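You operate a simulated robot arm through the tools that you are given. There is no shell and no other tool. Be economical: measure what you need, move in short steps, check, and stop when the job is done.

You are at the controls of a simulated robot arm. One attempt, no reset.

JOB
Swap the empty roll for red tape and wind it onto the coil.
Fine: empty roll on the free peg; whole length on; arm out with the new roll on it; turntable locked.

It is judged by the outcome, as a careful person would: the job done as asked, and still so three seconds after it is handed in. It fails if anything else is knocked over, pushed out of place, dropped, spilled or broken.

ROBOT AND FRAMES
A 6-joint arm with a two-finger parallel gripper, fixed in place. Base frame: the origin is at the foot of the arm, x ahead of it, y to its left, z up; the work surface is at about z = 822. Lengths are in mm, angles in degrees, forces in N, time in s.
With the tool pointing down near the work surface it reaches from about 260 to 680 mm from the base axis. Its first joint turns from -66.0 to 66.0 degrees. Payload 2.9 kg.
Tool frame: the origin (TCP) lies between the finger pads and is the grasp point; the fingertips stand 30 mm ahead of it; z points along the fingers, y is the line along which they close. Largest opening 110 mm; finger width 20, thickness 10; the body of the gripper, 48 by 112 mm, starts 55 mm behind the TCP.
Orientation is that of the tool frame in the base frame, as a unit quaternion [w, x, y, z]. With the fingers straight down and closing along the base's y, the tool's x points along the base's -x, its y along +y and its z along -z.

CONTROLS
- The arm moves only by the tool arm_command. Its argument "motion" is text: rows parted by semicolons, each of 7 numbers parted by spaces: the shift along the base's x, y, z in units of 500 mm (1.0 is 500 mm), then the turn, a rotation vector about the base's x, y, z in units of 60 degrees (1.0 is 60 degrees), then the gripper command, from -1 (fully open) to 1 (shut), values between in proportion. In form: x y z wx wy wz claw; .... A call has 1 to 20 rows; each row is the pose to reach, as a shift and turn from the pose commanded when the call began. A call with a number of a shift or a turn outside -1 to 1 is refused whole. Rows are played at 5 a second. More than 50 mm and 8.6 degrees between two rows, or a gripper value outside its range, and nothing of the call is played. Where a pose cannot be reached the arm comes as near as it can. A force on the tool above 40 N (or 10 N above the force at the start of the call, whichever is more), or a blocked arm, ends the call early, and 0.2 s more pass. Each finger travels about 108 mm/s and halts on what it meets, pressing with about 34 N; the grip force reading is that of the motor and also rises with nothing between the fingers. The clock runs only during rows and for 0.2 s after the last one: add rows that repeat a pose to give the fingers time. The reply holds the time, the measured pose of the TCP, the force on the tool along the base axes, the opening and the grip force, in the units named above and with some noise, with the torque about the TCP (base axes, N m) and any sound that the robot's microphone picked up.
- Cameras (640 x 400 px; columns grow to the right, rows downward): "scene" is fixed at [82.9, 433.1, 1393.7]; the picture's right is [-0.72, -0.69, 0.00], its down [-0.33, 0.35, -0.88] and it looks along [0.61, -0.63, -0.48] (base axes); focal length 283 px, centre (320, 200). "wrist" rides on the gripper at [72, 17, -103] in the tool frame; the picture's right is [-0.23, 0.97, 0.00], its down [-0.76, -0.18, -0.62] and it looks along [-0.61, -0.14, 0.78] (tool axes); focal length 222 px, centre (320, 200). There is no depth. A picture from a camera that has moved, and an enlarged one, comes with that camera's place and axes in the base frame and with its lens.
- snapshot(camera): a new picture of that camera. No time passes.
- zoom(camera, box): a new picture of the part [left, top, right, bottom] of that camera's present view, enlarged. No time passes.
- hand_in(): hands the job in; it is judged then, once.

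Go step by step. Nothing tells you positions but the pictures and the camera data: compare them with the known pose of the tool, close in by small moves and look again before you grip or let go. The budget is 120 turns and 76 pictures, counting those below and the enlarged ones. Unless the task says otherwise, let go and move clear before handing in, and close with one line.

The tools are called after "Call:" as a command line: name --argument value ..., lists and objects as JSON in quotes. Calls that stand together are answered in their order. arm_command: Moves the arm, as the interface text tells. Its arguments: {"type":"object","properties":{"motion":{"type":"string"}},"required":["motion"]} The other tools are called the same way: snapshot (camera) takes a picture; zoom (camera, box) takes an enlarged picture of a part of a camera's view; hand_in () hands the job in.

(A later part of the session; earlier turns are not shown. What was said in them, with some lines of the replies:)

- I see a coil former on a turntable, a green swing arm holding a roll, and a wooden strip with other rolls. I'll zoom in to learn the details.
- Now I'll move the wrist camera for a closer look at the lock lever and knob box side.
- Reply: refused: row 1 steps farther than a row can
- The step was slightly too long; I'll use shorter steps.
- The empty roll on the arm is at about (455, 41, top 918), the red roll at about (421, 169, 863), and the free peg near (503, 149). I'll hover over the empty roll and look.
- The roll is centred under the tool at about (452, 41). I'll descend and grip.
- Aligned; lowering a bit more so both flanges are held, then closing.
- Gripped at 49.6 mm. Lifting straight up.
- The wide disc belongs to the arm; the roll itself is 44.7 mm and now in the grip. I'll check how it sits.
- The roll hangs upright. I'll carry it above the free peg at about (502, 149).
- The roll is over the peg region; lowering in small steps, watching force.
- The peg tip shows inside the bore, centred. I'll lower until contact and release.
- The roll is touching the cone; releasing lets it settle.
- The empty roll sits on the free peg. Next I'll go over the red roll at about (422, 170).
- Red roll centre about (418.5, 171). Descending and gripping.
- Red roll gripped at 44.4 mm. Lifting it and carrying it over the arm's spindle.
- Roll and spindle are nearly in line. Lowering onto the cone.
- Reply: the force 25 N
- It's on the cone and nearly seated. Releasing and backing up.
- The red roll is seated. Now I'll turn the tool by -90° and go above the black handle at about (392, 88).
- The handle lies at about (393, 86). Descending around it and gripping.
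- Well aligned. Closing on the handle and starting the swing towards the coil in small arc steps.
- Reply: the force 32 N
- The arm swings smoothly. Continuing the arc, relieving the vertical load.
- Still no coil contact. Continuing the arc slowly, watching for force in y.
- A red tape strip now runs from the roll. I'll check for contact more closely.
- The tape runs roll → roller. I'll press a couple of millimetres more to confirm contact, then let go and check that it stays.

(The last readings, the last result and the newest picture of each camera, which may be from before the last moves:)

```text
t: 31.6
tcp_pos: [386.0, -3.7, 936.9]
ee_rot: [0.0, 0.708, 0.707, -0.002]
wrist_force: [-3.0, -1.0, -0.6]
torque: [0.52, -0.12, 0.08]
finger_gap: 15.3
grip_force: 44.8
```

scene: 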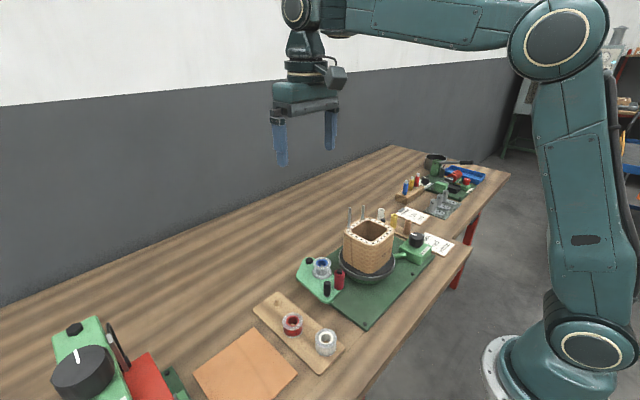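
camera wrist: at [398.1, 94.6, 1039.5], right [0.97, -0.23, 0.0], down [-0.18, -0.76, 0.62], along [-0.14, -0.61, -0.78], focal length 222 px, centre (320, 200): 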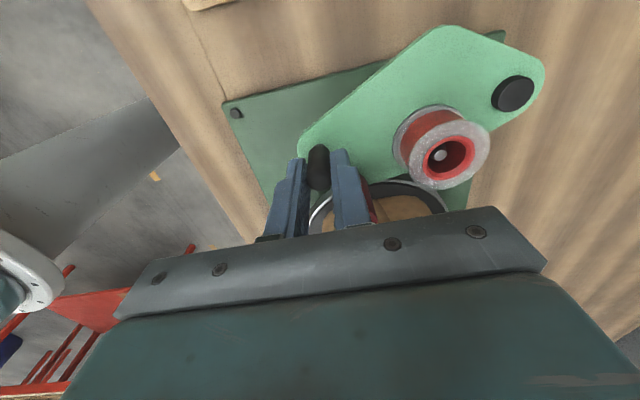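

Call:
arm_command --motion "0.003 -0.006 0 0 0 0 0.9; 0.005 -0.012 0 0 0 0 0.9; 0.008 -0.018 0 0 0 0 0.9; 0.011 -0.024 0 0 0 0 0.9; 0.011 -0.024 0 0 0 0 0.9"

Call:
zoom --camera "scene" --box '[310, 210, 400, 290]'

```text
t: 32.6
tcp_pos: [388.6, -9.1, 935.6]
ee_rot: [-0.006, 0.703, 0.711, -0.001]
wrist_force: [-8.3, 6.2, 3.1]
torque: [-0.25, -0.98, -0.05]
finger_gap: 15.4
grip_force: 44.6
stopped in row 4: the force on the tool passed its limit at 43 N (the readings are from after the stop); the commanded pose is now the measured one
```

```text
5.00 times, centred on (355, 250) of scene
camera zoom: at [82.7, 433.2, 1393.7], right [-0.72, -0.69, 0.0], down [-0.33, 0.35, -0.88], along [0.61, -0.63, -0.48], focal length 1415 px, centre (145, -50)
```

zoom: 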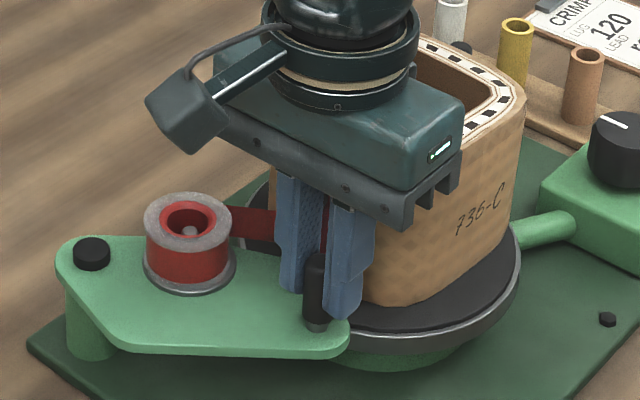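

Firm contact: the roller is against the coil. I'll release the handle with a small opening and rise straight up.

Call:
arm_command --motion "0 0 0 0 0 0 0.6; 0 0 0 0 0 0 0.55; 0 0 0 0 0 0 0.55; 0 0 0.05 0 0 0 0.55; 0 0 0.13 0 0 0 0.55; 0 0.05 0.2 0 0 0 0.55; 0 0.08 0.28 0 0 0 0.55"

Call:
snapshot --camera "wrist"

Call:
zoom --camera "scene" --box '[290, 200, 450, 310]'

```text
t: 34.2
tcp_pos: [389.4, 30.1, 1076.4]
ee_rot: [-0.007, 0.704, 0.711, -0.001]
wrist_force: [0.6, 0.2, 0.5]
torque: [-0.01, -0.03, -0.02]
finger_gap: 24.9
grip_force: 0.0
```

```text
31 pictures are left
camera wrist: at [407.8, 100.5, 1180.2], right [0.98, -0.22, -0.01], down [-0.16, -0.77, 0.62], along [-0.14, -0.6, -0.79], focal length 222 px, centre (320, 200)
```

wrist: 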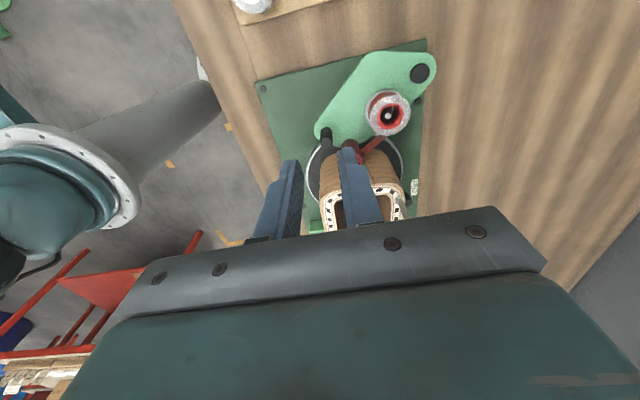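

```text
3.64 times, centred on (370, 255) of scene
camera zoom: at [82.9, 433.0, 1393.7], right [-0.72, -0.69, 0.0], down [-0.33, 0.35, -0.88], along [0.61, -0.63, -0.48], focal length 1029 px, centre (138, 0)
```

zoom: 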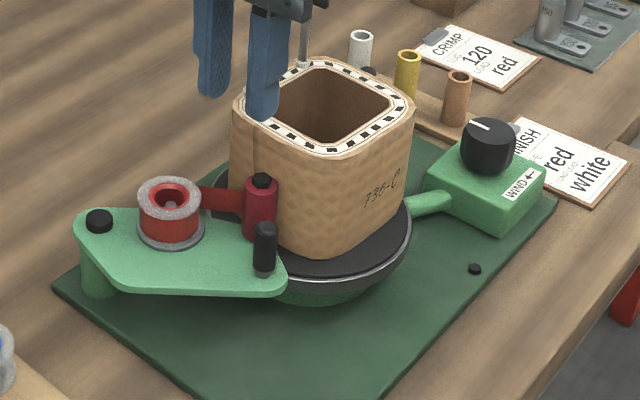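

The arm stays in with the tape on the coil. Now I'll fly over to look closely at the lock/free lever near (486, -215).

Call:
arm_command --motion "0 0.02 0.09 0 0 0 0.55; 0.03 0.02 0.17 0 0 0 0.55; 0.06 -0.06 0.17 0 0 0 0.55; 0.1 -0.14 0.17 0 0 0 0.55; 0.14 -0.22 0.17 0 0 0 0.55; 0.18 -0.30 0.17 0 0 0 0.55; 0.194 -0.38 0.17 0 0 0 0.6; 0.194 -0.46 0.15 0 0 0 0.6; 0.194 -0.49 0.08 0 0 0 0.6; 0.194 -0.49 0 0 0 0 0.6; 0.194 -0.49 -0.05 0 0 0 0.6"

Call:
snapshot --camera "wrist"

Call:
zoom --camera "wrist" --box '[240, 60, 400, 200]'

```text
t: 36.6
tcp_pos: [485.5, -217.9, 1049.3]
ee_rot: [-0.006, 0.704, 0.711, -0.002]
wrist_force: [-0.3, 0.1, 0.1]
torque: [-0.03, 0.0, 0.03]
finger_gap: 21.9
grip_force: 0.0
```

```text
29 pictures are left
camera wrist: at [502.8, -146.1, 1154.1], right [0.98, -0.22, -0.01], down [-0.16, -0.77, 0.62], along [-0.14, -0.6, -0.79], focal length 222 px, centre (320, 200)
```

wrist: 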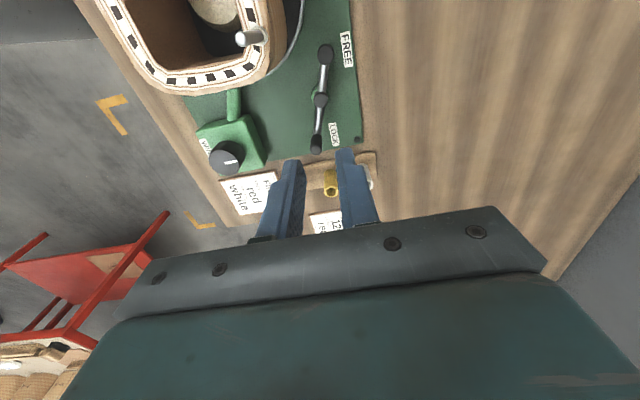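

```text
2.86 times, centred on (320, 130) of wrist
camera zoom: at [502.8, -146.1, 1154.1], right [0.98, -0.22, -0.01], down [-0.16, -0.77, 0.62], along [-0.14, -0.6, -0.79], focal length 635 px, centre (320, 400)
```

zoom: 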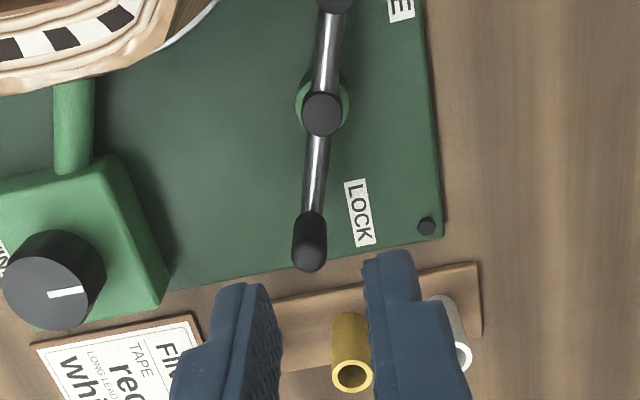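

The lever has a level bar about a hub at (486, -215), with a tall grip near LOCK at about (471, -264) and a short end near FREE. I'll move above the tall grip and look before touching.

Call:
arm_command --motion "-0.015 -0.05 -0.04 0 0 0 0.4; -0.029 -0.092 -0.1 0 0 0 0.3; -0.029 -0.092 -0.18 0 0 0 0.3; -0.029 -0.092 -0.22 0 0 0 0.3; -0.029 -0.092 -0.22 0 0 0 0.3"

Call:
zoom --camera "wrist" --box '[200, 20, 440, 220]'

```text
t: 37.8
tcp_pos: [472.4, -263.1, 940.3]
ee_rot: [-0.007, 0.703, 0.711, 0.0]
wrist_force: [0.4, -0.1, -0.5]
torque: [-0.01, -0.01, -0.01]
finger_gap: 38.5
grip_force: 0.0
```

```text
2.00 times, centred on (320, 120) of wrist
camera zoom: at [489.7, -191.6, 1045.1], right [0.98, -0.22, -0.01], down [-0.16, -0.77, 0.62], along [-0.14, -0.6, -0.79], focal length 444 px, centre (320, 360)
```

zoom: 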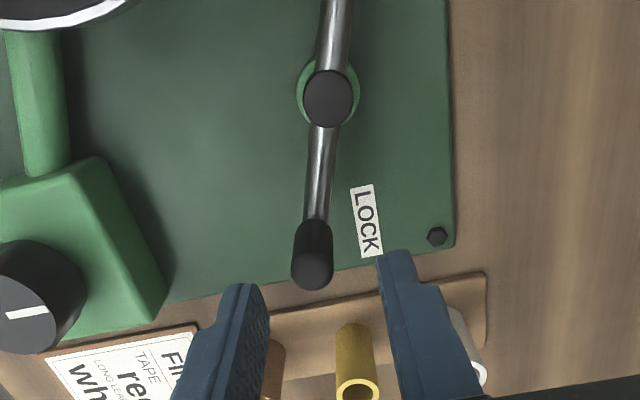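

Aligned with the grip; descending and closing on it.

Call:
arm_command --motion "-0.002 0 -0.04 0 0 0 0.3; -0.002 0 -0.07 0 0 0 0.3; -0.002 0 -0.07 0 0 0 0.6; -0.002 0 -0.07 0 0 0 0.95; -0.002 0 -0.07 0 0 0 0.95; -0.002 0 -0.07 0 0 0 0.95"

```text
t: 39.2
tcp_pos: [471.1, -263.6, 906.0]
ee_rot: [-0.007, 0.704, 0.71, 0.0]
wrist_force: [-4.2, -2.7, -5.3]
torque: [-0.16, -1.0, 0.08]
finger_gap: 15.9
grip_force: 45.1
```

Grip on the lever handle. Testing a small turn towards +x.

Call:
arm_command --motion "0.004 0 0 0 0 0 0.95; 0.008 -0.002 0 0 0 0 0.95; 0.013 -0.003 0 0 0 0 0.95; 0.017 -0.004 0 0 0 0 0.95; 0.017 -0.004 0 0 0 0 0.95"

```text
t: 40.4
tcp_pos: [480.3, -263.3, 904.8]
ee_rot: [-0.007, 0.704, 0.711, 0.001]
wrist_force: [-0.8, -10.4, -13.9]
torque: [0.07, -0.77, -0.06]
finger_gap: 15.4
grip_force: 44.9
```

The lever turns freely. Continuing around its arc.

Call:
arm_command --motion "0.010 -0.002 -0.001 0 0 0 0.95; 0.021 -0.002 -0.001 0 0 0 0.95; 0.034 0.000 -0.001 0 0 0 0.95; 0.047 0.004 -0.001 0 0 0 0.95; 0.059 0.009 -0.001 0 0 0 0.95; 0.07 0.016 -0.001 0 0 0 0.95"

Call:
zoom --camera "wrist" --box '[180, 0, 460, 220]'

```text
t: 41.8
tcp_pos: [511.1, -256.1, 906.7]
ee_rot: [-0.007, 0.705, 0.709, -0.001]
wrist_force: [-17.8, -7.3, 3.3]
torque: [0.03, -0.84, 0.38]
finger_gap: 15.6
grip_force: 44.9
```

```text
1.82 times, centred on (320, 110) of wrist
camera zoom: at [529.3, -185.2, 1009.7], right [0.97, -0.22, -0.01], down [-0.17, -0.77, 0.62], along [-0.15, -0.6, -0.79], focal length 404 px, centre (320, 364)
```

zoom: 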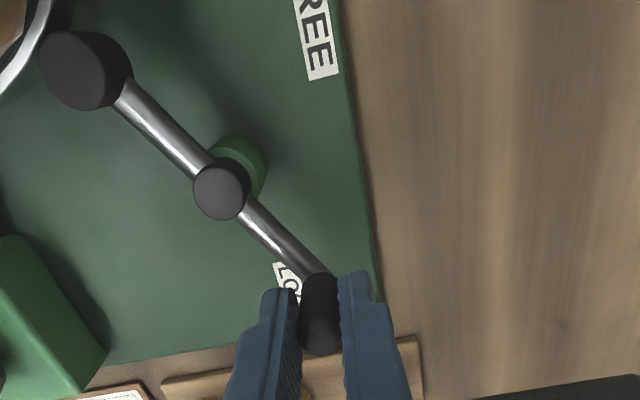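

The lever's far end is a round pad that has come up to the turntable rim, and I feel resistance; it may be a brake pad. I'll look closely.

Call:
zoom --camera "wrist" --box '[160, 0, 340, 110]'

Call:
zoom --camera "scene" --box '[330, 190, 450, 290]'

```text
3.56 times, centred on (250, 55) of wrist
camera zoom: at [529.3, -185.2, 1009.7], right [0.97, -0.22, -0.01], down [-0.17, -0.77, 0.62], along [-0.15, -0.6, -0.79], focal length 790 px, centre (569, 716)
```

zoom: 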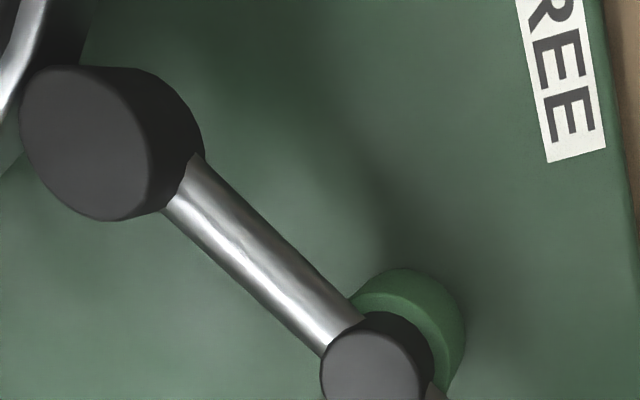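

```text
4.00 times, centred on (390, 240) of scene
camera zoom: at [82.4, 432.9, 1393.8], right [-0.72, -0.69, 0.0], down [-0.33, 0.35, -0.88], along [0.61, -0.63, -0.48], focal length 1132 px, centre (40, 40)
```

zoom: 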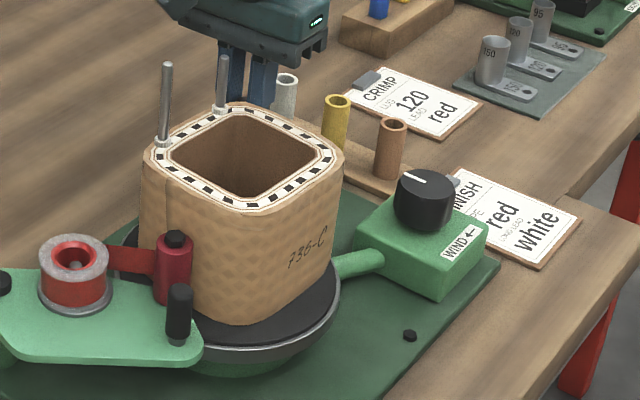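

The pad is a brake shoe on the rim, so this end is LOCK and the starting position was free of the rim. I'll turn the handle back to the free side and feel for a stop.

Call:
arm_command --motion "-0.008 -0.007 0 0 0 0 0.95; -0.016 -0.013 0 0 0 0 0.95; -0.028 -0.017 0 0 0 0 0.95; -0.041 -0.019 0 0 0 0 0.95; -0.054 -0.019 0 0 0 0 0.95; -0.068 -0.017 0 0 0 0 0.95; -0.085 -0.013 0 0 0 0 0.95; -0.085 -0.013 0 0 0 0 0.95"

```text
t: 43.6
tcp_pos: [470.8, -261.3, 905.3]
ee_rot: [-0.006, 0.704, 0.71, -0.001]
wrist_force: [2.7, -4.0, 12.0]
torque: [-0.43, -1.0, -0.18]
finger_gap: 15.7
grip_force: 45.7
```

Call:
arm_command --motion "-0.008 0.003 0 0 0 0 0.95; -0.016 0.007 0 0 0 0 0.95; -0.016 0.007 0 0 0 0 0.95"

```text
t: 44.2
tcp_pos: [468.8, -259.7, 905.1]
ee_rot: [0.002, 0.702, 0.712, 0.001]
wrist_force: [10.3, -4.6, -9.2]
torque: [0.11, 0.57, 0.1]
finger_gap: 15.9
grip_force: 45.2
stopped in row 3: the force on the tool passed its limit at 43 N (the readings are from after the stop); the commanded pose is now the measured one
```

There's a hard stop at the starting position, so the lever is fully FREE with the brake off the rim. I'll let go, rise and move towards the WIND knob at about (350, -256), turning the tool back.

Call:
arm_command --motion "0 0 0 0 0 0 0.6; 0 0 0 0 0 0 0.5; 0 0 0 0 0 0 0.5; 0 0 0.07 0 0 0 0.5; 0 0 0.15 0 0 0 0.5; 0 0 0.23 0 0 0.13 0.4; 0 0 0.3 0 0 0.26 0.2; -0.05 0 0.3 0 0 0.39 0; -0.1 0 0.3 0 0 0.52 -0.2; -0.15 0.0 0.3 0 0 0.65 -0.3; -0.2 0.0 0.3 0 0 0.78 -0.4; -0.238 0.005 0.3 0 0 0.91 -0.4; -0.238 0.005 0.3 0 0 1 -0.4"

Call:
arm_command --motion "0 0 0 0 0 0.13 -0.4; 0 0 0 0 0 0.26 -0.4; 0 0 0 0 0 0.39 -0.4; 0 0 0 0 0 0.5 -0.4; 0 0 -0.04 0 0 0.5 -0.4; 0 0 -0.08 0 0 0.5 -0.4;0 0 -0.08 0 0 0.5 -0.4"

Call:
snapshot --camera "wrist"

```text
t: 47.0
tcp_pos: [349.9, -257.4, 1057.2]
ee_rot: [-0.001, 0.253, 0.967, 0.002]
wrist_force: [-0.2, -0.4, 0.7]
torque: [0.02, 0.04, 0.01]
finger_gap: 77.2
grip_force: 0.0
```

```text
t: 48.6
tcp_pos: [348.6, -257.9, 1016.0]
ee_rot: [-0.001, -0.007, 1.0, 0.001]
wrist_force: [-0.1, -0.3, 0.2]
torque: [0.0, 0.01, 0.01]
finger_gap: 77.3
grip_force: 0.0
```

```text
23 pictures are left
camera wrist: at [276.5, -242.4, 1119.6], right [0.22, 0.98, 0.0], down [0.76, -0.17, 0.62], along [0.61, -0.13, -0.78], focal length 222 px, centre (320, 200)
```

wrist: 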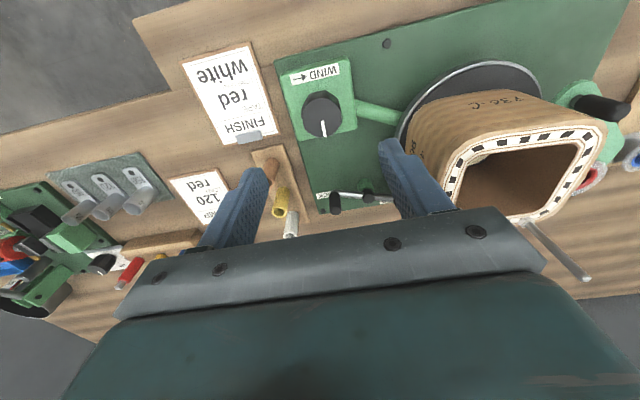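

The knob is right below at about (350, -255). The WIND arrow on its near side points to +y, i.e. clockwise from above. Descending and gripping.

Call:
arm_command --motion "0.002 0.004 -0.08 0 0 0 -0.4; 0.002 0.004 -0.15 0 0 0 -0.4; 0.002 0.004 -0.2 0 0 0 -0.4; 0.002 0.004 -0.224 0 0 0 -0.4; 0.002 0.004 -0.224 0 0 0 0; 0.002 0.004 -0.224 0 0 0 0.4; 0.002 0.004 -0.224 0 0 0 0.4; 0.002 0.004 -0.224 0 0 0 0.4"

Call:
snapshot --camera "wrist"

```text
t: 50.4
tcp_pos: [349.6, -254.9, 905.1]
ee_rot: [0.0, -0.007, 1.0, 0.002]
wrist_force: [-0.1, 12.8, -3.7]
torque: [-0.68, -0.47, 0.1]
finger_gap: 40.5
grip_force: 44.9
```

```text
22 pictures are left
camera wrist: at [277.8, -240.4, 1007.3], right [0.21, 0.98, 0.0], down [0.77, -0.17, 0.62], along [0.61, -0.13, -0.78], focal length 222 px, centre (320, 200)
```

wrist: 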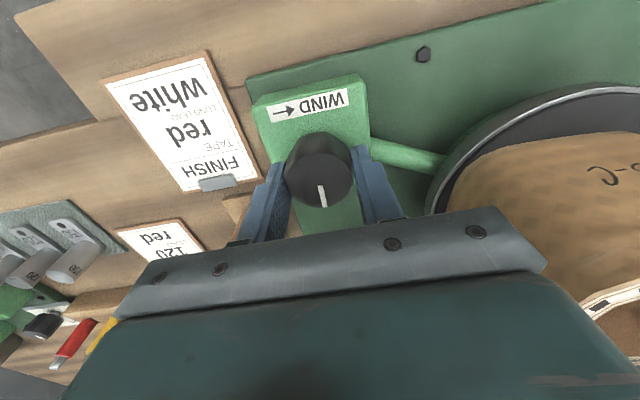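

The arrow confirms clockwise seen from above. Turning the knob clockwise ~40° as a test.

Call:
arm_command --motion "0 0.001 0 0 0 -0.13 0.4; 0 0.001 0 0 0 -0.26 0.4; 0 0.001 0 0 0 -0.39 0.4; 0 0.001 0 0 0 -0.52 0.4; 0 0.001 0 0 0 -0.65 0.4; 0 0.001 0 0 0 -0.65 0.4"

Call:
zoom --camera "scene" --box '[290, 190, 450, 310]'

```text
t: 51.8
tcp_pos: [349.6, -255.9, 904.5]
ee_rot: [0.0, 0.331, 0.944, 0.001]
wrist_force: [-5.2, -9.1, -6.9]
torque: [-1.07, 0.19, 0.11]
finger_gap: 40.5
grip_force: 45.2
```

```text
3.33 times, centred on (370, 250) of scene
camera zoom: at [82.9, 432.8, 1393.8], right [-0.72, -0.69, 0.0], down [-0.33, 0.35, -0.88], along [0.61, -0.63, -0.48], focal length 944 px, centre (153, 33)
```

zoom: 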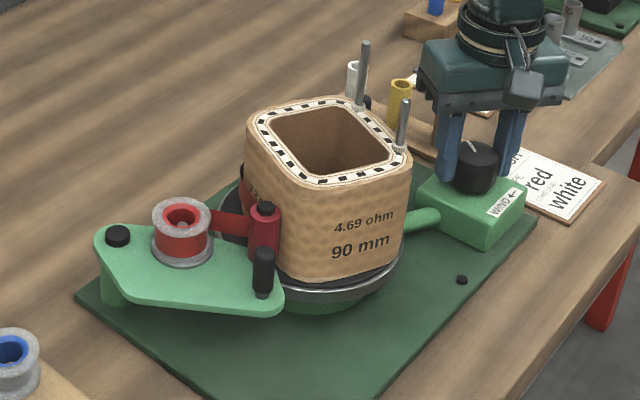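

The coil turns (about 2:1) and the brake is off. Continuing the stroke.

Call:
arm_command --motion "0 0.001 0 0 0 -0.13 0.4; 0 0.001 0 0 0 -0.26 0.4; 0 0.001 0 0 0 -0.39 0.4; 0 0.001 0 0 0 -0.52 0.4; 0 0.001 0 0 0 -0.6 0.4; 0 0.001 0 0 0 -0.6 0.4"

Call:
zoom --camera "scene" --box '[290, 190, 450, 310]'

```text
t: 53.2
tcp_pos: [348.8, -256.3, 903.8]
ee_rot: [0.001, 0.607, 0.795, 0.0]
wrist_force: [-15.6, -21.2, 5.5]
torque: [0.36, -0.02, 0.17]
finger_gap: 39.7
grip_force: 45.3
```

```text
3.33 times, centred on (370, 250) of scene
camera zoom: at [82.5, 432.5, 1393.9], right [-0.72, -0.69, 0.0], down [-0.33, 0.35, -0.88], along [0.61, -0.63, -0.48], focal length 944 px, centre (153, 33)
```

zoom: 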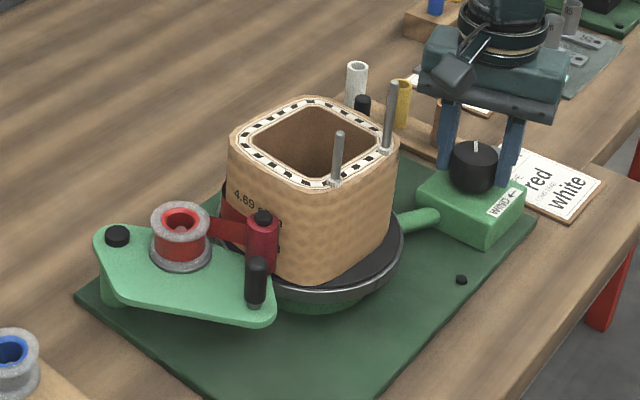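

Tape is going on. Re-centring slightly and continuing clockwise another 60°.

Call:
arm_command --motion "-0.001 -0.003 0 0 0 -0.13 0.4; -0.001 -0.003 0 0 0 -0.26 0.4; -0.001 -0.003 0 0 0 -0.39 0.4; -0.001 -0.003 0 0 0 -0.52 0.4; -0.001 -0.003 0 0 0 -0.65 0.4; -0.001 -0.003 0 0 0 -0.78 0.4; -0.001 -0.003 0 0 0 -0.91 0.4; -0.001 -0.003 0 0 0 -1 0.4; -0.001 -0.003 0 0 0 -1 0.4"

Call:
zoom --camera "scene" --box '[290, 190, 450, 310]'

```text
t: 55.2
tcp_pos: [348.1, -255.4, 903.6]
ee_rot: [0.0, 0.922, 0.386, -0.001]
wrist_force: [-29.5, -6.5, 8.1]
torque: [0.21, -0.26, -0.04]
finger_gap: 39.6
grip_force: 45.2
```

```text
3.33 times, centred on (370, 250) of scene
camera zoom: at [82.1, 433.0, 1393.8], right [-0.72, -0.69, 0.0], down [-0.33, 0.35, -0.88], along [0.61, -0.63, -0.48], focal length 944 px, centre (153, 33)
```

zoom: 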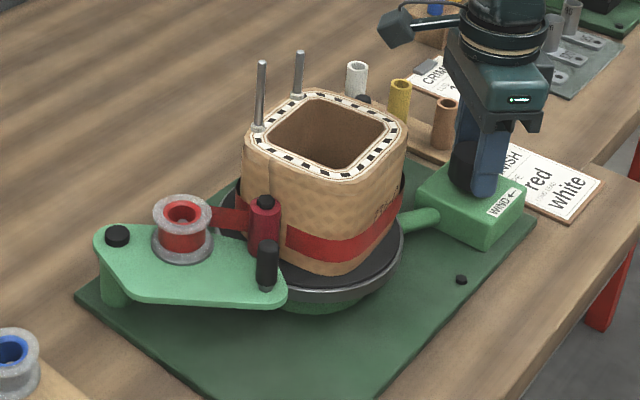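

Almost a full coil turn is on and the roll shrinks. Continuing another 50°.

Call:
arm_command --motion "-0.002 0 0 0 0 -0.13 0.4; -0.003 0 0 0 0 -0.26 0.4; -0.003 0 0 0 0 -0.39 0.4; -0.003 0 0 0 0 -0.52 0.4; -0.003 0 0 0 0 -0.65 0.4; -0.003 0 0 0 0 -0.78 0.4; -0.003 0 0 0 0 -0.85 0.4; -0.003 0 0 0 0 -0.85 0.4"

Call:
zoom --camera "scene" --box '[290, 190, 450, 310]'

```text
t: 57.0
tcp_pos: [347.3, -255.9, 903.1]
ee_rot: [0.002, 0.999, -0.048, 0.001]
wrist_force: [-8.7, 3.4, -3.9]
torque: [0.69, 0.68, 0.1]
finger_gap: 39.8
grip_force: 44.8
```

```text
3.33 times, centred on (370, 250) of scene
camera zoom: at [82.8, 433.1, 1393.7], right [-0.72, -0.69, 0.0], down [-0.33, 0.35, -0.88], along [0.61, -0.63, -0.48], focal length 944 px, centre (153, 33)
```

zoom: 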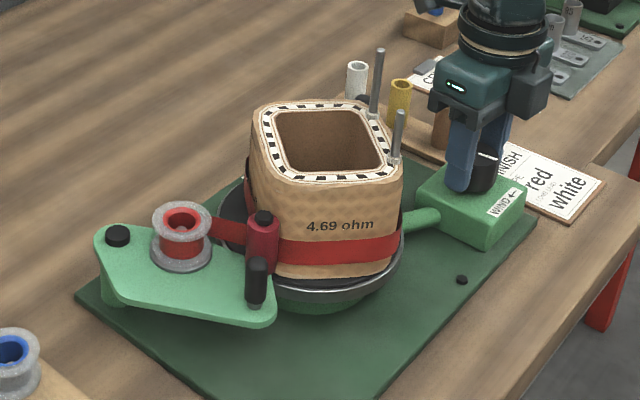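

Good. Continuing; the wrist may allow still more.

Call:
arm_command --motion "0 0 0 0 0 -0.13 0.4; 0 0 0 0 0 -0.26 0.4; 0 0 0 0 0 -0.39 0.4; 0 0 0 0 0 -0.52 0.4; 0 0 0 0 0 -0.65 0.4; 0 0 0 0 0 -0.78 0.4; 0 0 0 0 0 -0.91 0.4; 0 0 0 0 0 -0.91 0.4"

```text
t: 57.9
tcp_pos: [349.1, -255.9, 903.1]
ee_rot: [-0.007, 0.969, -0.246, 0.004]
wrist_force: [3.9, 5.1, 0.3]
torque: [-0.8, 0.65, 0.21]
finger_gap: 40.2
grip_force: 44.9
out of reach, approached as far as the arm can: row 4
stopped in row 4: the force on the tool passed its limit at 69 N (the readings are from after the stop); the commanded pose is now the measured one
```

The wrist limit is reached. I'll release, lift, unwind the wrist by ~270° and come back for another stroke.

Call:
arm_command --motion "0 0 0 0 0 0 0.1; 0 0 0 0 0 0 -0.3; 0 0 0 0 0 0 -0.3; 0 0 0.05 0 0 0 -0.3; 0 0 0.1 0 0 0 -0.3; 0 0 0.1 0 0 0.14 -0.3; 0 0 0.1 0 0 0.28 -0.3; 0 0 0.1 0 0 0.42 -0.3; 0 0 0.1 0 0 0.56 -0.3; 0 0 0.1 0 0 0.7 -0.3; 0 0 0.1 0 0 0.84 -0.3; 0 0 0.1 0 0 0.98 -0.3"

Call:
arm_command --motion "0 0 0 0 0 0.14 -0.3; 0 0 0 0 0 0.28 -0.3; 0 0 0 0 0 0.42 -0.3; 0 0 0 0 0 0.56 -0.3; 0 0 0 0 0 0.7 -0.3; 0 0 0 0 0 0.84 -0.3; 0 0 0 0 0 0.98 -0.3"

Call:
arm_command --motion "0 0 0 0 0 0.14 -0.3; 0 0 0 0 0 0.28 -0.3; 0 0 0 0 0 0.42 -0.3; 0 0 0 0 0 0.56 -0.3; 0 0 0 0 0 0.7 -0.3; 0 0 0 0 0 0.84 -0.3; 0 0 0 0 0 0.98 -0.3"

Call:
arm_command --motion "0 0 0 0 0 0.14 -0.3; 0 0 0 0 0 0.28 -0.3; 0 0 0 0 0 0.42 -0.3; 0 0 0 0 0 0.56 -0.3; 0 0 0 0 0 0.7 -0.3; 0 0 0 0 0 0.84 -0.3; 0 0 0 0 0 0.98 -0.3"

Call:
snapshot --camera "wrist"

```text
t: 60.5
tcp_pos: [346.5, -257.0, 954.6]
ee_rot: [-0.007, 0.965, 0.261, -0.001]
wrist_force: [-0.6, 0.0, -0.1]
torque: [0.02, 0.01, -0.02]
finger_gap: 71.3
grip_force: 0.1
```

```text
t: 62.1
tcp_pos: [346.0, -256.9, 953.8]
ee_rot: [-0.007, 0.713, 0.701, -0.005]
wrist_force: [-0.1, 0.3, -0.1]
torque: [-0.02, 0.0, 0.0]
finger_gap: 71.5
grip_force: 0.1
```

```text
t: 63.7
tcp_pos: [347.6, -256.2, 953.9]
ee_rot: [-0.004, 0.276, 0.961, -0.008]
wrist_force: [0.5, 0.4, -0.7]
torque: [0.04, -0.02, -0.03]
finger_gap: 71.6
grip_force: 0.0
```

```text
t: 65.3
tcp_pos: [347.2, -256.9, 953.8]
ee_rot: [0.001, -0.231, 0.973, -0.008]
wrist_force: [0.0, -0.2, -0.3]
torque: [0.03, -0.01, 0.0]
finger_gap: 71.6
grip_force: 0.0
```

```text
17 pictures are left
camera wrist: at [274.7, -273.0, 1057.1], right [-0.23, 0.97, -0.02], down [0.76, 0.19, 0.62], along [0.61, 0.13, -0.78], focal length 222 px, centre (320, 200)
```

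wrist: 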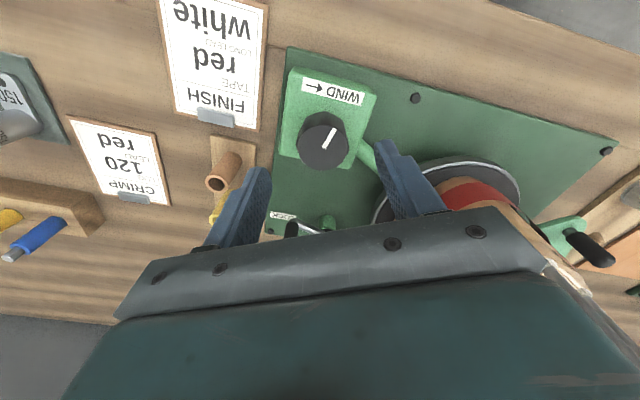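

Knob still centred. Turning a bit further back, descending and gripping, then stroking clockwise 230°.

Call:
arm_command --motion "0.003 0.003 0 0 0 0.14 -0.3; 0.003 0.003 0 0 0 0.28 -0.3; 0.003 0.003 0 0 0 0.42 -0.3; 0.003 0.003 0 0 0 0.56 -0.3; 0.003 0.003 -0.06 0 0 0.56 -0.3; 0.003 0.003 -0.1 0 0 0.56 -0.3; 0.003 0.003 -0.1 0 0 0.56 0; 0.003 0.003 -0.1 0 0 0.56 0.4; 0.003 0.003 -0.1 0 0 0.56 0.4; 0.003 0.003 -0.1 0 0 0.56 0.4"

Call:
arm_command --motion "0 0 0 0 0 -0.13 0.4; 0 0 0 0 0 -0.26 0.4; 0 0 0 0 0 -0.39 0.4; 0 0 0 0 0 -0.52 0.4; 0 0 0 0 0 -0.65 0.4; 0 0 0 0 0 -0.78 0.4; 0 0 0 0 0 -0.91 0.4; 0 0 0 0 0 -1 0.4"

Call:
arm_command --motion "0 0 0 0 0 -0.13 0.4; 0 0 0 0 0 -0.26 0.4; 0 0 0 0 0 -0.39 0.4; 0 0 0 0 0 -0.52 0.4; 0 0 0 0 0 -0.65 0.4; 0 0 0 0 0 -0.78 0.4; 0 0 0 0 0 -0.91 0.4; 0 0 0 0 0 -1 0.4"

Call:
zoom --camera "scene" --box '[290, 190, 450, 310]'

```text
t: 67.5
tcp_pos: [348.9, -254.0, 903.0]
ee_rot: [0.002, -0.5, 0.866, -0.006]
wrist_force: [-6.8, 3.8, 0.3]
torque: [0.68, 1.32, 0.06]
finger_gap: 40.7
grip_force: 45.2
```

```text
t: 69.3
tcp_pos: [349.1, -253.4, 902.4]
ee_rot: [0.0, 0.0, 1.0, -0.008]
wrist_force: [0.6, -0.5, -14.5]
torque: [1.3, 0.25, 0.08]
finger_gap: 40.4
grip_force: 44.9
```

```text
t: 71.1
tcp_pos: [348.1, -255.5, 904.7]
ee_rot: [-0.006, 0.501, 0.865, -0.006]
wrist_force: [-10.0, -5.9, 0.0]
torque: [0.99, -1.18, 0.04]
finger_gap: 39.9
grip_force: 45.1
```

```text
3.33 times, centred on (370, 250) of scene
camera zoom: at [82.7, 432.9, 1393.8], right [-0.72, -0.69, 0.0], down [-0.33, 0.35, -0.88], along [0.61, -0.63, -0.48], focal length 944 px, centre (153, 33)
```

zoom: 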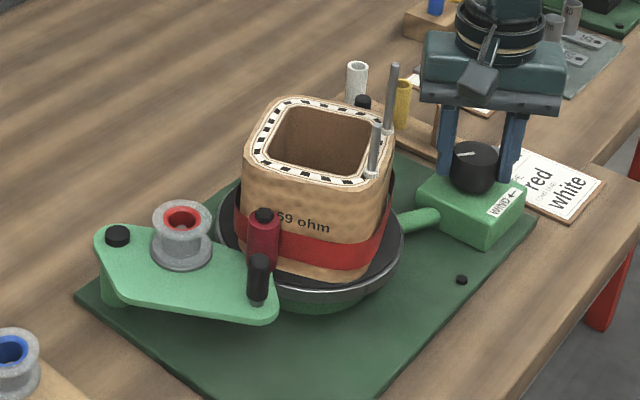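

The roll is bare and the strip has left it. I'll turn a little further so the tail passes under the roller.

Call:
arm_command --motion "0 0 0 0 0 -0.13 0.4; 0 0 0 0 0 -0.26 0.4; 0 0 0 0 0 -0.39 0.4; 0 0 0 0 0 -0.52 0.4; 0 0 0 0 0 -0.65 0.4; 0 0 0 0 0 -0.78 0.4; 0 0 0 0 0 -0.91 0.4; 0 0 0 0 0 -1 0.4; 0 0 0 0 0 -1 0.4"

Call:
zoom --camera "scene" --box '[310, 210, 410, 290]'

```text
t: 73.1
tcp_pos: [348.7, -255.7, 903.7]
ee_rot: [-0.008, 0.867, 0.499, -0.004]
wrist_force: [-21.1, -5.8, 19.6]
torque: [-0.74, -0.1, -0.14]
finger_gap: 40.0
grip_force: 45.2
```

```text
5.00 times, centred on (360, 250) of scene
camera zoom: at [82.2, 433.1, 1393.7], right [-0.72, -0.69, 0.0], down [-0.33, 0.35, -0.88], along [0.61, -0.63, -0.48], focal length 1415 px, centre (120, -50)
```

zoom: 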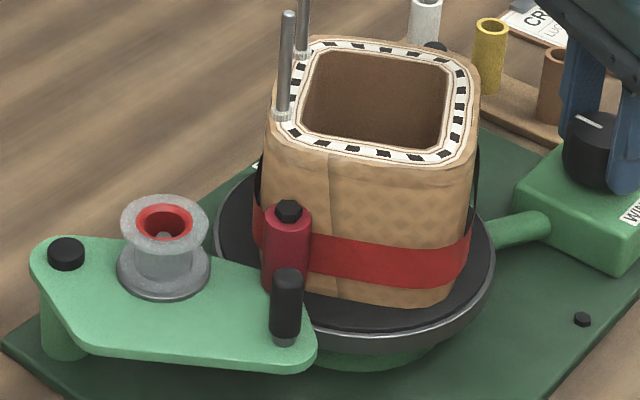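

The full tape length is on the coil. Releasing the knob and going back to the brake lever handle at about (470, -262).

Call:
arm_command --motion "0 0 0 0 0 0 0.1; 0 0 0 0 0 0 -0.3; 0 0 0 0 0 0 -0.3; 0 0 0.08 0 0 0 -0.3; 0 0 0.16 0 0 0 -0.3; 0 0 0.24 0 0 0 0; 0 0 0.28 0 0 0.13 0.2; 0.08 -0.01 0.28 0 0 0.26 0.3; 0.16 -0.012 0.28 0 0 0.39 0.3; 0.243 -0.014 0.28 0 0 0.5 0.3; 0.243 -0.014 0.2 0 0 0.5 0.3; 0.243 -0.014 0.12 0 0 0.5 0.3; 0.243 -0.014 0.08 0 0 0.5 0.3;0.243 -0.014 0.08 0 0 0.5 0.3"

Call:
zoom --camera "wrist" --box '[200, 20, 440, 220]'

```text
t: 76.1
tcp_pos: [468.7, -262.0, 941.5]
ee_rot: [-0.007, 0.707, 0.707, -0.004]
wrist_force: [-0.1, -0.3, -0.3]
torque: [-0.02, -0.04, -0.03]
finger_gap: 38.5
grip_force: 0.0
```

```text
2.00 times, centred on (320, 120) of wrist
camera zoom: at [487.9, -191.2, 1045.2], right [0.97, -0.22, -0.02], down [-0.17, -0.76, 0.62], along [-0.15, -0.6, -0.78], focal length 444 px, centre (320, 360)
```

zoom: 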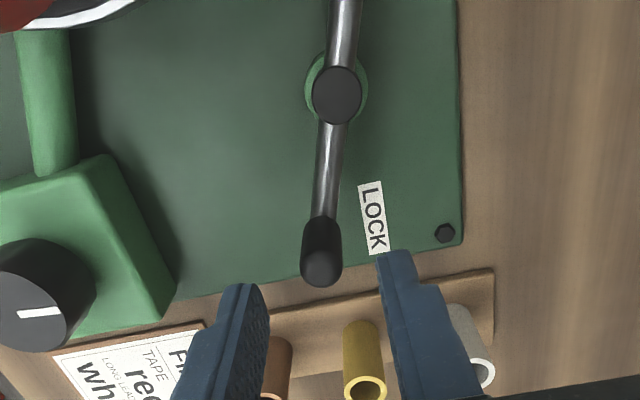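

Gripping the lever handle again and swinging it to LOCK.

Call:
arm_command --motion "0.004 0 -0.04 0 0 0 0.3; 0.004 0 -0.073 0 0 0 0.3; 0.004 0 -0.073 0 0 0 0.6; 0.004 0 -0.073 0 0 0 0.95; 0.004 0 -0.073 0 0 0 0.95; 0.004 0 -0.073 0 0 0 0.95"

Call:
arm_command --motion "0.013 -0.002 0 0 0 0 0.95; 0.026 -0.005 0 0 0 0 0.95; 0.039 -0.006 0 0 0 0 0.95; 0.052 -0.004 0 0 0 0 0.95; 0.065 0 0 0 0 0 0.95; 0.074 0.004 0 0 0 0 0.95; 0.082 0.008 0 0 0 0 0.95; 0.082 0.008 0 0 0 0 0.95"

```text
t: 77.5
tcp_pos: [471.4, -262.6, 905.9]
ee_rot: [-0.007, 0.707, 0.707, -0.004]
wrist_force: [-5.6, -7.2, -5.4]
torque: [-0.15, -1.1, 0.07]
finger_gap: 16.1
grip_force: 45.1
```

```text
t: 79.3
tcp_pos: [511.6, -258.3, 907.6]
ee_rot: [-0.007, 0.708, 0.706, -0.005]
wrist_force: [-17.8, -5.0, 0.9]
torque: [-0.07, -0.71, 0.18]
finger_gap: 15.7
grip_force: 45.3
```

Resistance again at the brake point. I'll push a little further to seat it firmly.

Call:
arm_command --motion "0.005 0.003 0 0 0 0 0.95; 0.01 0.007 0 0 0 0 0.95; 0.015 0.011 0 0 0 0 0.95; 0.015 0.011 0 0 0 0 0.95"

Call:
zoom --camera "wrist" --box '[160, 0, 440, 220]'

```text
t: 79.8
tcp_pos: [511.0, -258.1, 907.1]
ee_rot: [-0.01, 0.711, 0.703, -0.007]
wrist_force: [-10.8, -0.8, 4.3]
torque: [0.04, -0.89, 0.09]
finger_gap: 15.7
grip_force: 44.6
stopped in row 2: the force on the tool passed its limit at 44 N (the readings are from after the stop); the commanded pose is now the measured one
```

```text
1.82 times, centred on (300, 110) of wrist
camera zoom: at [532.1, -187.4, 1011.0], right [0.97, -0.24, -0.03], down [-0.17, -0.76, 0.62], along [-0.17, -0.6, -0.78], focal length 404 px, centre (356, 364)
```

zoom: 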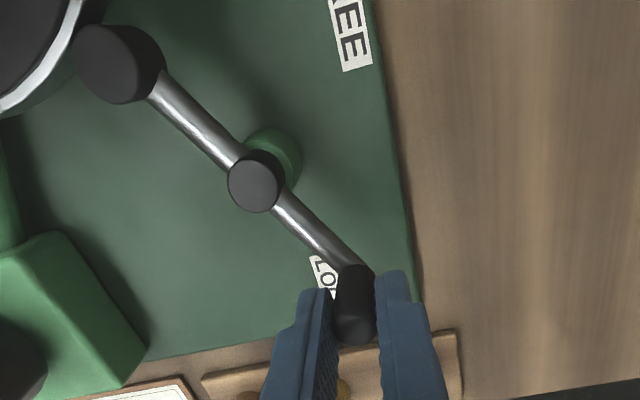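

Hard stop with the pad on the rim: locked. Releasing, rising over everything and going towards the swing-arm handle.

Call:
arm_command --motion "0 0 0 0 0 0 0.6; 0 0 0 0 0 0 0.5; 0 0 0 0 0 0 0.5; 0 0 0.08 0 0 0 0.5; 0 0 0.17 0 0 0 0.5; 0 0 0.26 0 0 0 0.5; 0 0 0.35 0 0 0 0.5; 0 0 0.44 0 0 0 0.5; 0 0.04 0.5 0 0 0 0.4; -0.03 0.12 0.5 0 0 0 0.3; -0.06 0.2 0.5 0 0 0 0.3; -0.09 0.28 0.5 0 0 0 0.3; -0.12 0.36 0.5 0 0 0 0.3; -0.16 0.44 0.5 0 0 0 0.3; -0.2 0.51 0.5 0 0 0 0.3; -0.23 0.57 0.46 0 0 0 0.3; -0.246 0.57 0.4 0 0 0 0.3"

Call:
snapshot --camera "wrist"

Call:
zoom --camera "scene" --box '[290, 190, 450, 310]'

```text
t: 83.4
tcp_pos: [389.5, 29.7, 1109.7]
ee_rot: [-0.009, 0.707, 0.707, -0.006]
wrist_force: [0.3, -1.0, -0.2]
torque: [0.04, 0.04, 0.02]
finger_gap: 38.5
grip_force: 0.0
out of reach, approached as far as the arm can: row 12, 13, 14
```

```text
12 pictures are left
camera wrist: at [409.1, 100.4, 1213.1], right [0.97, -0.23, -0.02], down [-0.16, -0.76, 0.62], along [-0.16, -0.6, -0.78], focal length 222 px, centre (320, 200)
```

wrist: 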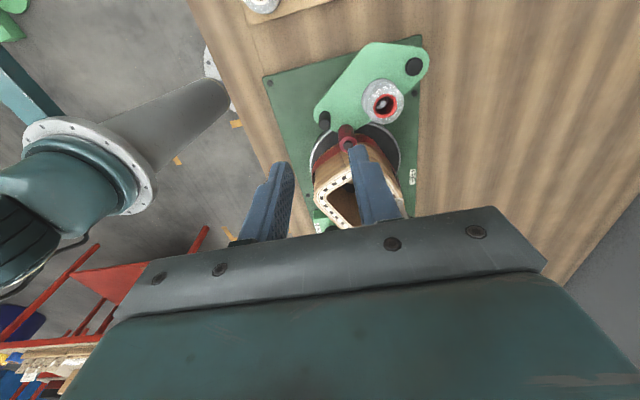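

```text
3.33 times, centred on (370, 250) of scene
camera zoom: at [82.8, 433.2, 1393.7], right [-0.72, -0.69, 0.0], down [-0.33, 0.35, -0.88], along [0.61, -0.63, -0.48], focal length 944 px, centre (153, 33)
```

zoom: 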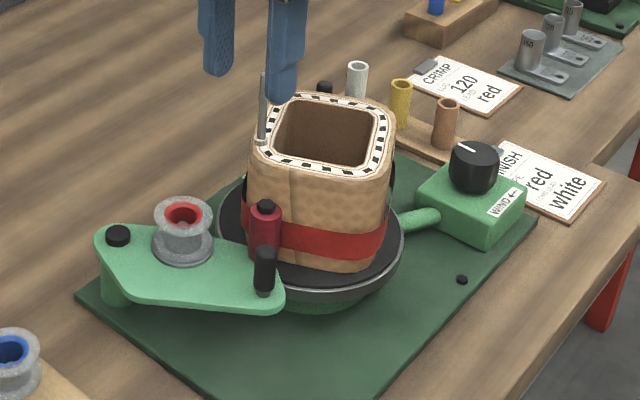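

The handle is at roughly (385, 0). I'll hover closer and look.

Call:
arm_command --motion "-0.005 -0.03 -0.08 0 0 0 0.3; -0.009 -0.058 -0.16 0 0 0 0.3; -0.009 -0.058 -0.24 0 0 0 0.3; -0.009 -0.058 -0.24 0 0 0 0.3"

Call:
zoom --camera "wrist" --box '[220, 60, 440, 220]'

```text
t: 84.4
tcp_pos: [386.3, -0.9, 987.0]
ee_rot: [-0.009, 0.71, 0.704, -0.006]
wrist_force: [-0.4, 0.2, 0.6]
torque: [0.0, 0.0, 0.0]
finger_gap: 38.5
grip_force: 0.0
```

```text
2.50 times, centred on (330, 140) of wrist
camera zoom: at [406.5, 70.0, 1090.4], right [0.97, -0.24, -0.02], down [-0.17, -0.76, 0.62], along [-0.17, -0.6, -0.78], focal length 555 px, centre (295, 350)
```

zoom: 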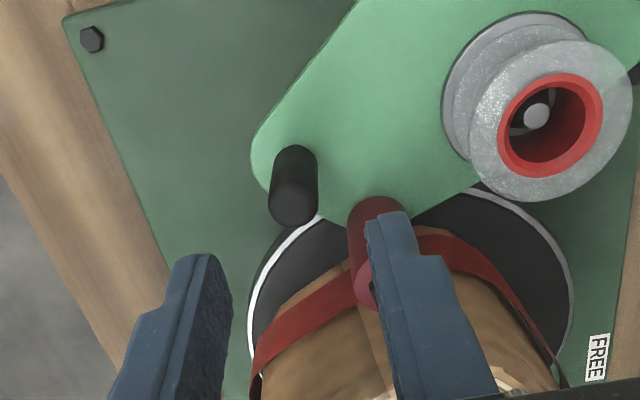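

Aligned. Descending with a narrower opening, gripping, then swinging the arm out.

Call:
arm_command --motion "-0.003 0.001 -0.04 0 0 0 0.45; -0.003 0.001 -0.08 0 0 0 0.45; -0.003 0.001 -0.1 0 0 0 0.45; -0.003 0.001 -0.1 0 0 0 0.7; -0.003 0.001 -0.1 0 0 0 0.95; -0.003 0.001 -0.1 0 0 0 0.95"

```text
t: 85.8
tcp_pos: [385.3, -3.6, 937.7]
ee_rot: [-0.009, 0.71, 0.704, -0.006]
wrist_force: [0.2, -0.3, -2.7]
torque: [0.18, -1.15, -0.12]
finger_gap: 15.7
grip_force: 45.2
```

Gripped. Swinging the arm out along its arc.

Call:
arm_command --motion "-0.003 0.014 0 0 0 0 0.95; -0.006 0.028 0 0 0 0 0.95; -0.008 0.040 0 0 0 0 0.95; -0.009 0.052 0 0 0 0 0.95; -0.0095 0.062 0 0 0 0 0.95; -0.0096 0.072 0 0 0 0 0.95; -0.0092 0.083 0 0 0 0 0.95; -0.0086 0.094 0 0 0 0 0.95"

```text
t: 87.6
tcp_pos: [381.1, 45.1, 938.6]
ee_rot: [-0.008, 0.71, 0.704, -0.004]
wrist_force: [17.0, -3.9, 2.3]
torque: [-0.73, -1.42, -0.21]
finger_gap: 15.8
grip_force: 45.0
```

Call:
arm_command --motion "0.003 0.011 0 0 0 0 0.95; 0.005 0.022 0 0 0 0 0.95; 0.007 0.033 0 0 0 0 0.95; 0.010 0.043 0 0 0 0 0.95; 0.013 0.054 0 0 0 0 0.95; 0.0165 0.064 0 0 0 0 0.95; 0.02 0.074 0 0 0 0 0.95; 0.025 0.085 0 0 0 0 0.95; 0.025 0.085 0 0 0 0 0.95"

Call:
zoom --camera "scene" --box '[270, 190, 430, 310]'

```text
t: 89.6
tcp_pos: [392.4, 84.5, 937.0]
ee_rot: [-0.008, 0.713, 0.701, -0.009]
wrist_force: [11.4, -31.8, 10.7]
torque: [-0.06, -1.31, -0.07]
finger_gap: 15.8
grip_force: 44.9
```

```text
3.33 times, centred on (350, 250) of scene
camera zoom: at [83.1, 432.2, 1394.0], right [-0.72, -0.69, 0.0], down [-0.33, 0.35, -0.88], along [0.61, -0.63, -0.48], focal length 944 px, centre (220, 33)
```

zoom: 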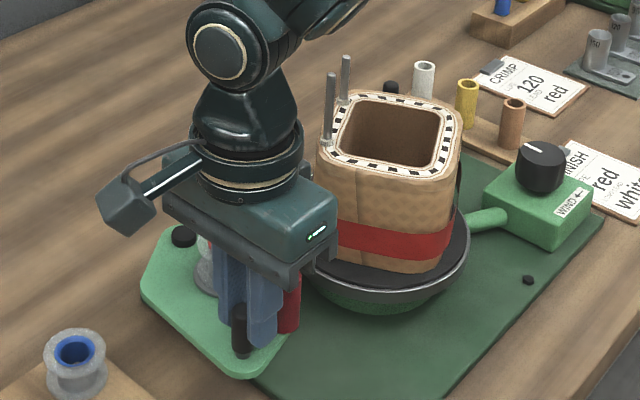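

The arm is at its out stop. Releasing and lifting clear, then a final check of the lever and the whole bench.

Call:
arm_command --motion "0 -0.002 0 0 0 0 0.95; 0 -0.002 0 0 0 0 0.6; 0 -0.002 0 0 0 0 0.4; 0 -0.002 0 0 0 0 0.4; 0 -0.002 0.07 0 0 0 0.4; 0 -0.002 0.16 0 0 0 0.4; 0 -0.002 0.25 0 0 0 0.4; 0 0 0.34 0 0 0 0.3; 0 0 0.42 0 0 0 0.3; 0.04 -0.07 0.46 0 0 0 0.3; 0.08 -0.14 0.46 0 0 0 0.3; 0.1 -0.22 0.46 0 0 0 0.3;0.12 -0.28 0.46 0 0 0 0.3"

Call:
snapshot --camera "wrist"

Call:
zoom --camera "scene" --box '[240, 190, 460, 380]'

```text
t: 92.4
tcp_pos: [451.4, -51.4, 1169.2]
ee_rot: [-0.009, 0.709, 0.705, -0.007]
wrist_force: [0.0, 0.1, 0.0]
torque: [0.02, -0.02, -0.02]
finger_gap: 38.8
grip_force: 0.0
```

```text
8 pictures are left
camera wrist: at [471.3, 19.5, 1273.5], right [0.97, -0.23, -0.02], down [-0.17, -0.76, 0.62], along [-0.16, -0.6, -0.78], focal length 222 px, centre (320, 200)
```

wrist: 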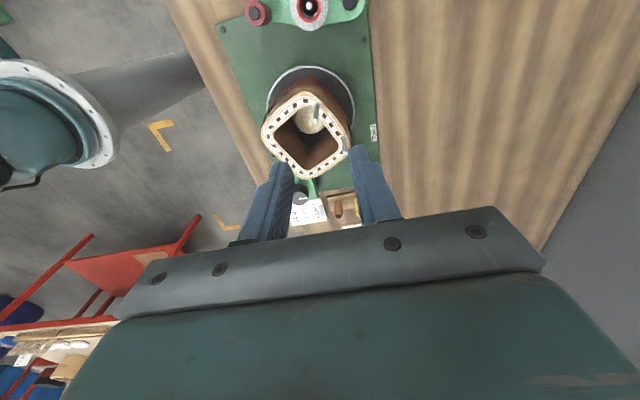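

```text
2.11 times, centred on (350, 285) of scene
camera zoom: at [82.9, 433.0, 1393.7], right [-0.72, -0.69, 0.0], down [-0.33, 0.35, -0.88], along [0.61, -0.63, -0.48], focal length 596 px, centre (257, 21)
```

zoom: 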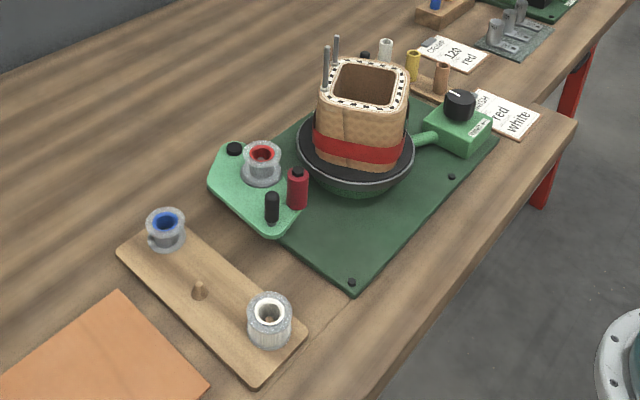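

Everything looks right. One closer look at the blue roll and at the lever.

Call:
zoom --camera "scene" --box '[275, 245, 345, 300]'

Call:
arm_command --motion "0.03 -0.08 0 0 0 0 0.3; 0.06 -0.16 0 0 0 0 0.3; 0.08 -0.24 0 0 0 0 0.3; 0.08 -0.32 0 0 0 0 0.3; 0.08 -0.32 0 0 0 0 0.3"

Call:
zoom --camera "wrist" --box '[200, 0, 440, 200]'

```text
7.27 times, centred on (310, 272) of scene
camera zoom: at [82.9, 433.0, 1393.7], right [-0.72, -0.69, 0.0], down [-0.33, 0.35, -0.88], along [0.61, -0.63, -0.48], focal length 2059 px, centre (393, -327)
```

zoom: 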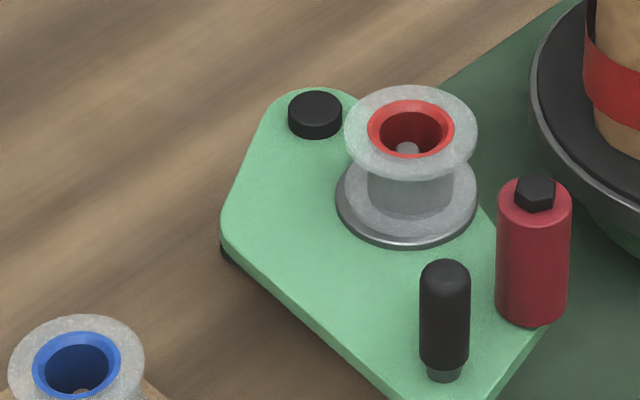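

```text
t: 93.6
tcp_pos: [492.1, -213.8, 1166.5]
ee_rot: [-0.009, 0.711, 0.704, -0.006]
wrist_force: [-0.3, -0.4, -0.2]
torque: [0.0, -0.01, -0.01]
finger_gap: 38.3
grip_force: 0.0
```

```text
2.00 times, centred on (320, 100) of wrist
camera zoom: at [511.7, -142.7, 1269.8], right [0.97, -0.24, -0.02], down [-0.17, -0.76, 0.62], along [-0.16, -0.6, -0.78], focal length 444 px, centre (320, 400)
```

zoom: 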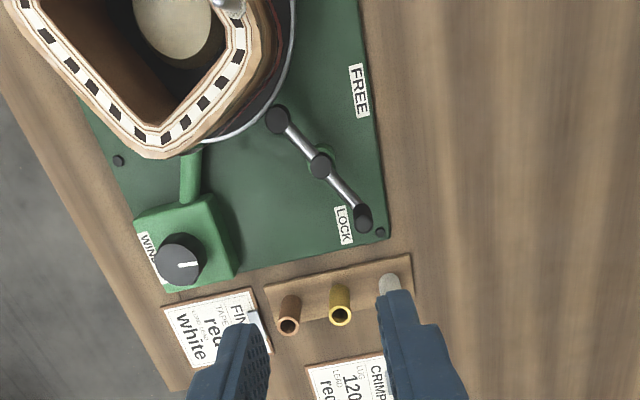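

The brake pad rests on the rim (LOCK) and the arm is out with the new roll. A last look at the blue roll on its peg.

Call:
zoom --camera "scene" --box '[270, 275, 350, 330]'

```text
7.27 times, centred on (310, 302) of scene
camera zoom: at [83.0, 433.0, 1393.7], right [-0.72, -0.69, 0.0], down [-0.33, 0.35, -0.88], along [0.61, -0.63, -0.48], focal length 2059 px, centre (393, -546)
```

zoom: 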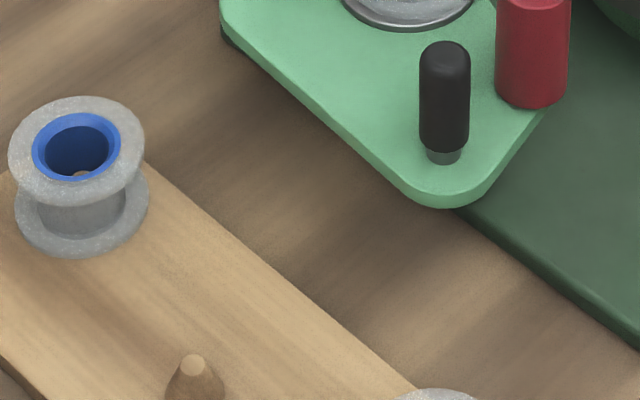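

The blue roll sits flat on its peg and nothing else is disturbed. Handing in.

Call:
hand_in

```text
The job is handed in.
```

The red tape is fully wound onto the coil, the empty roll is on the free peg, the arm is out with the new roll on it, and the turntable is locked.
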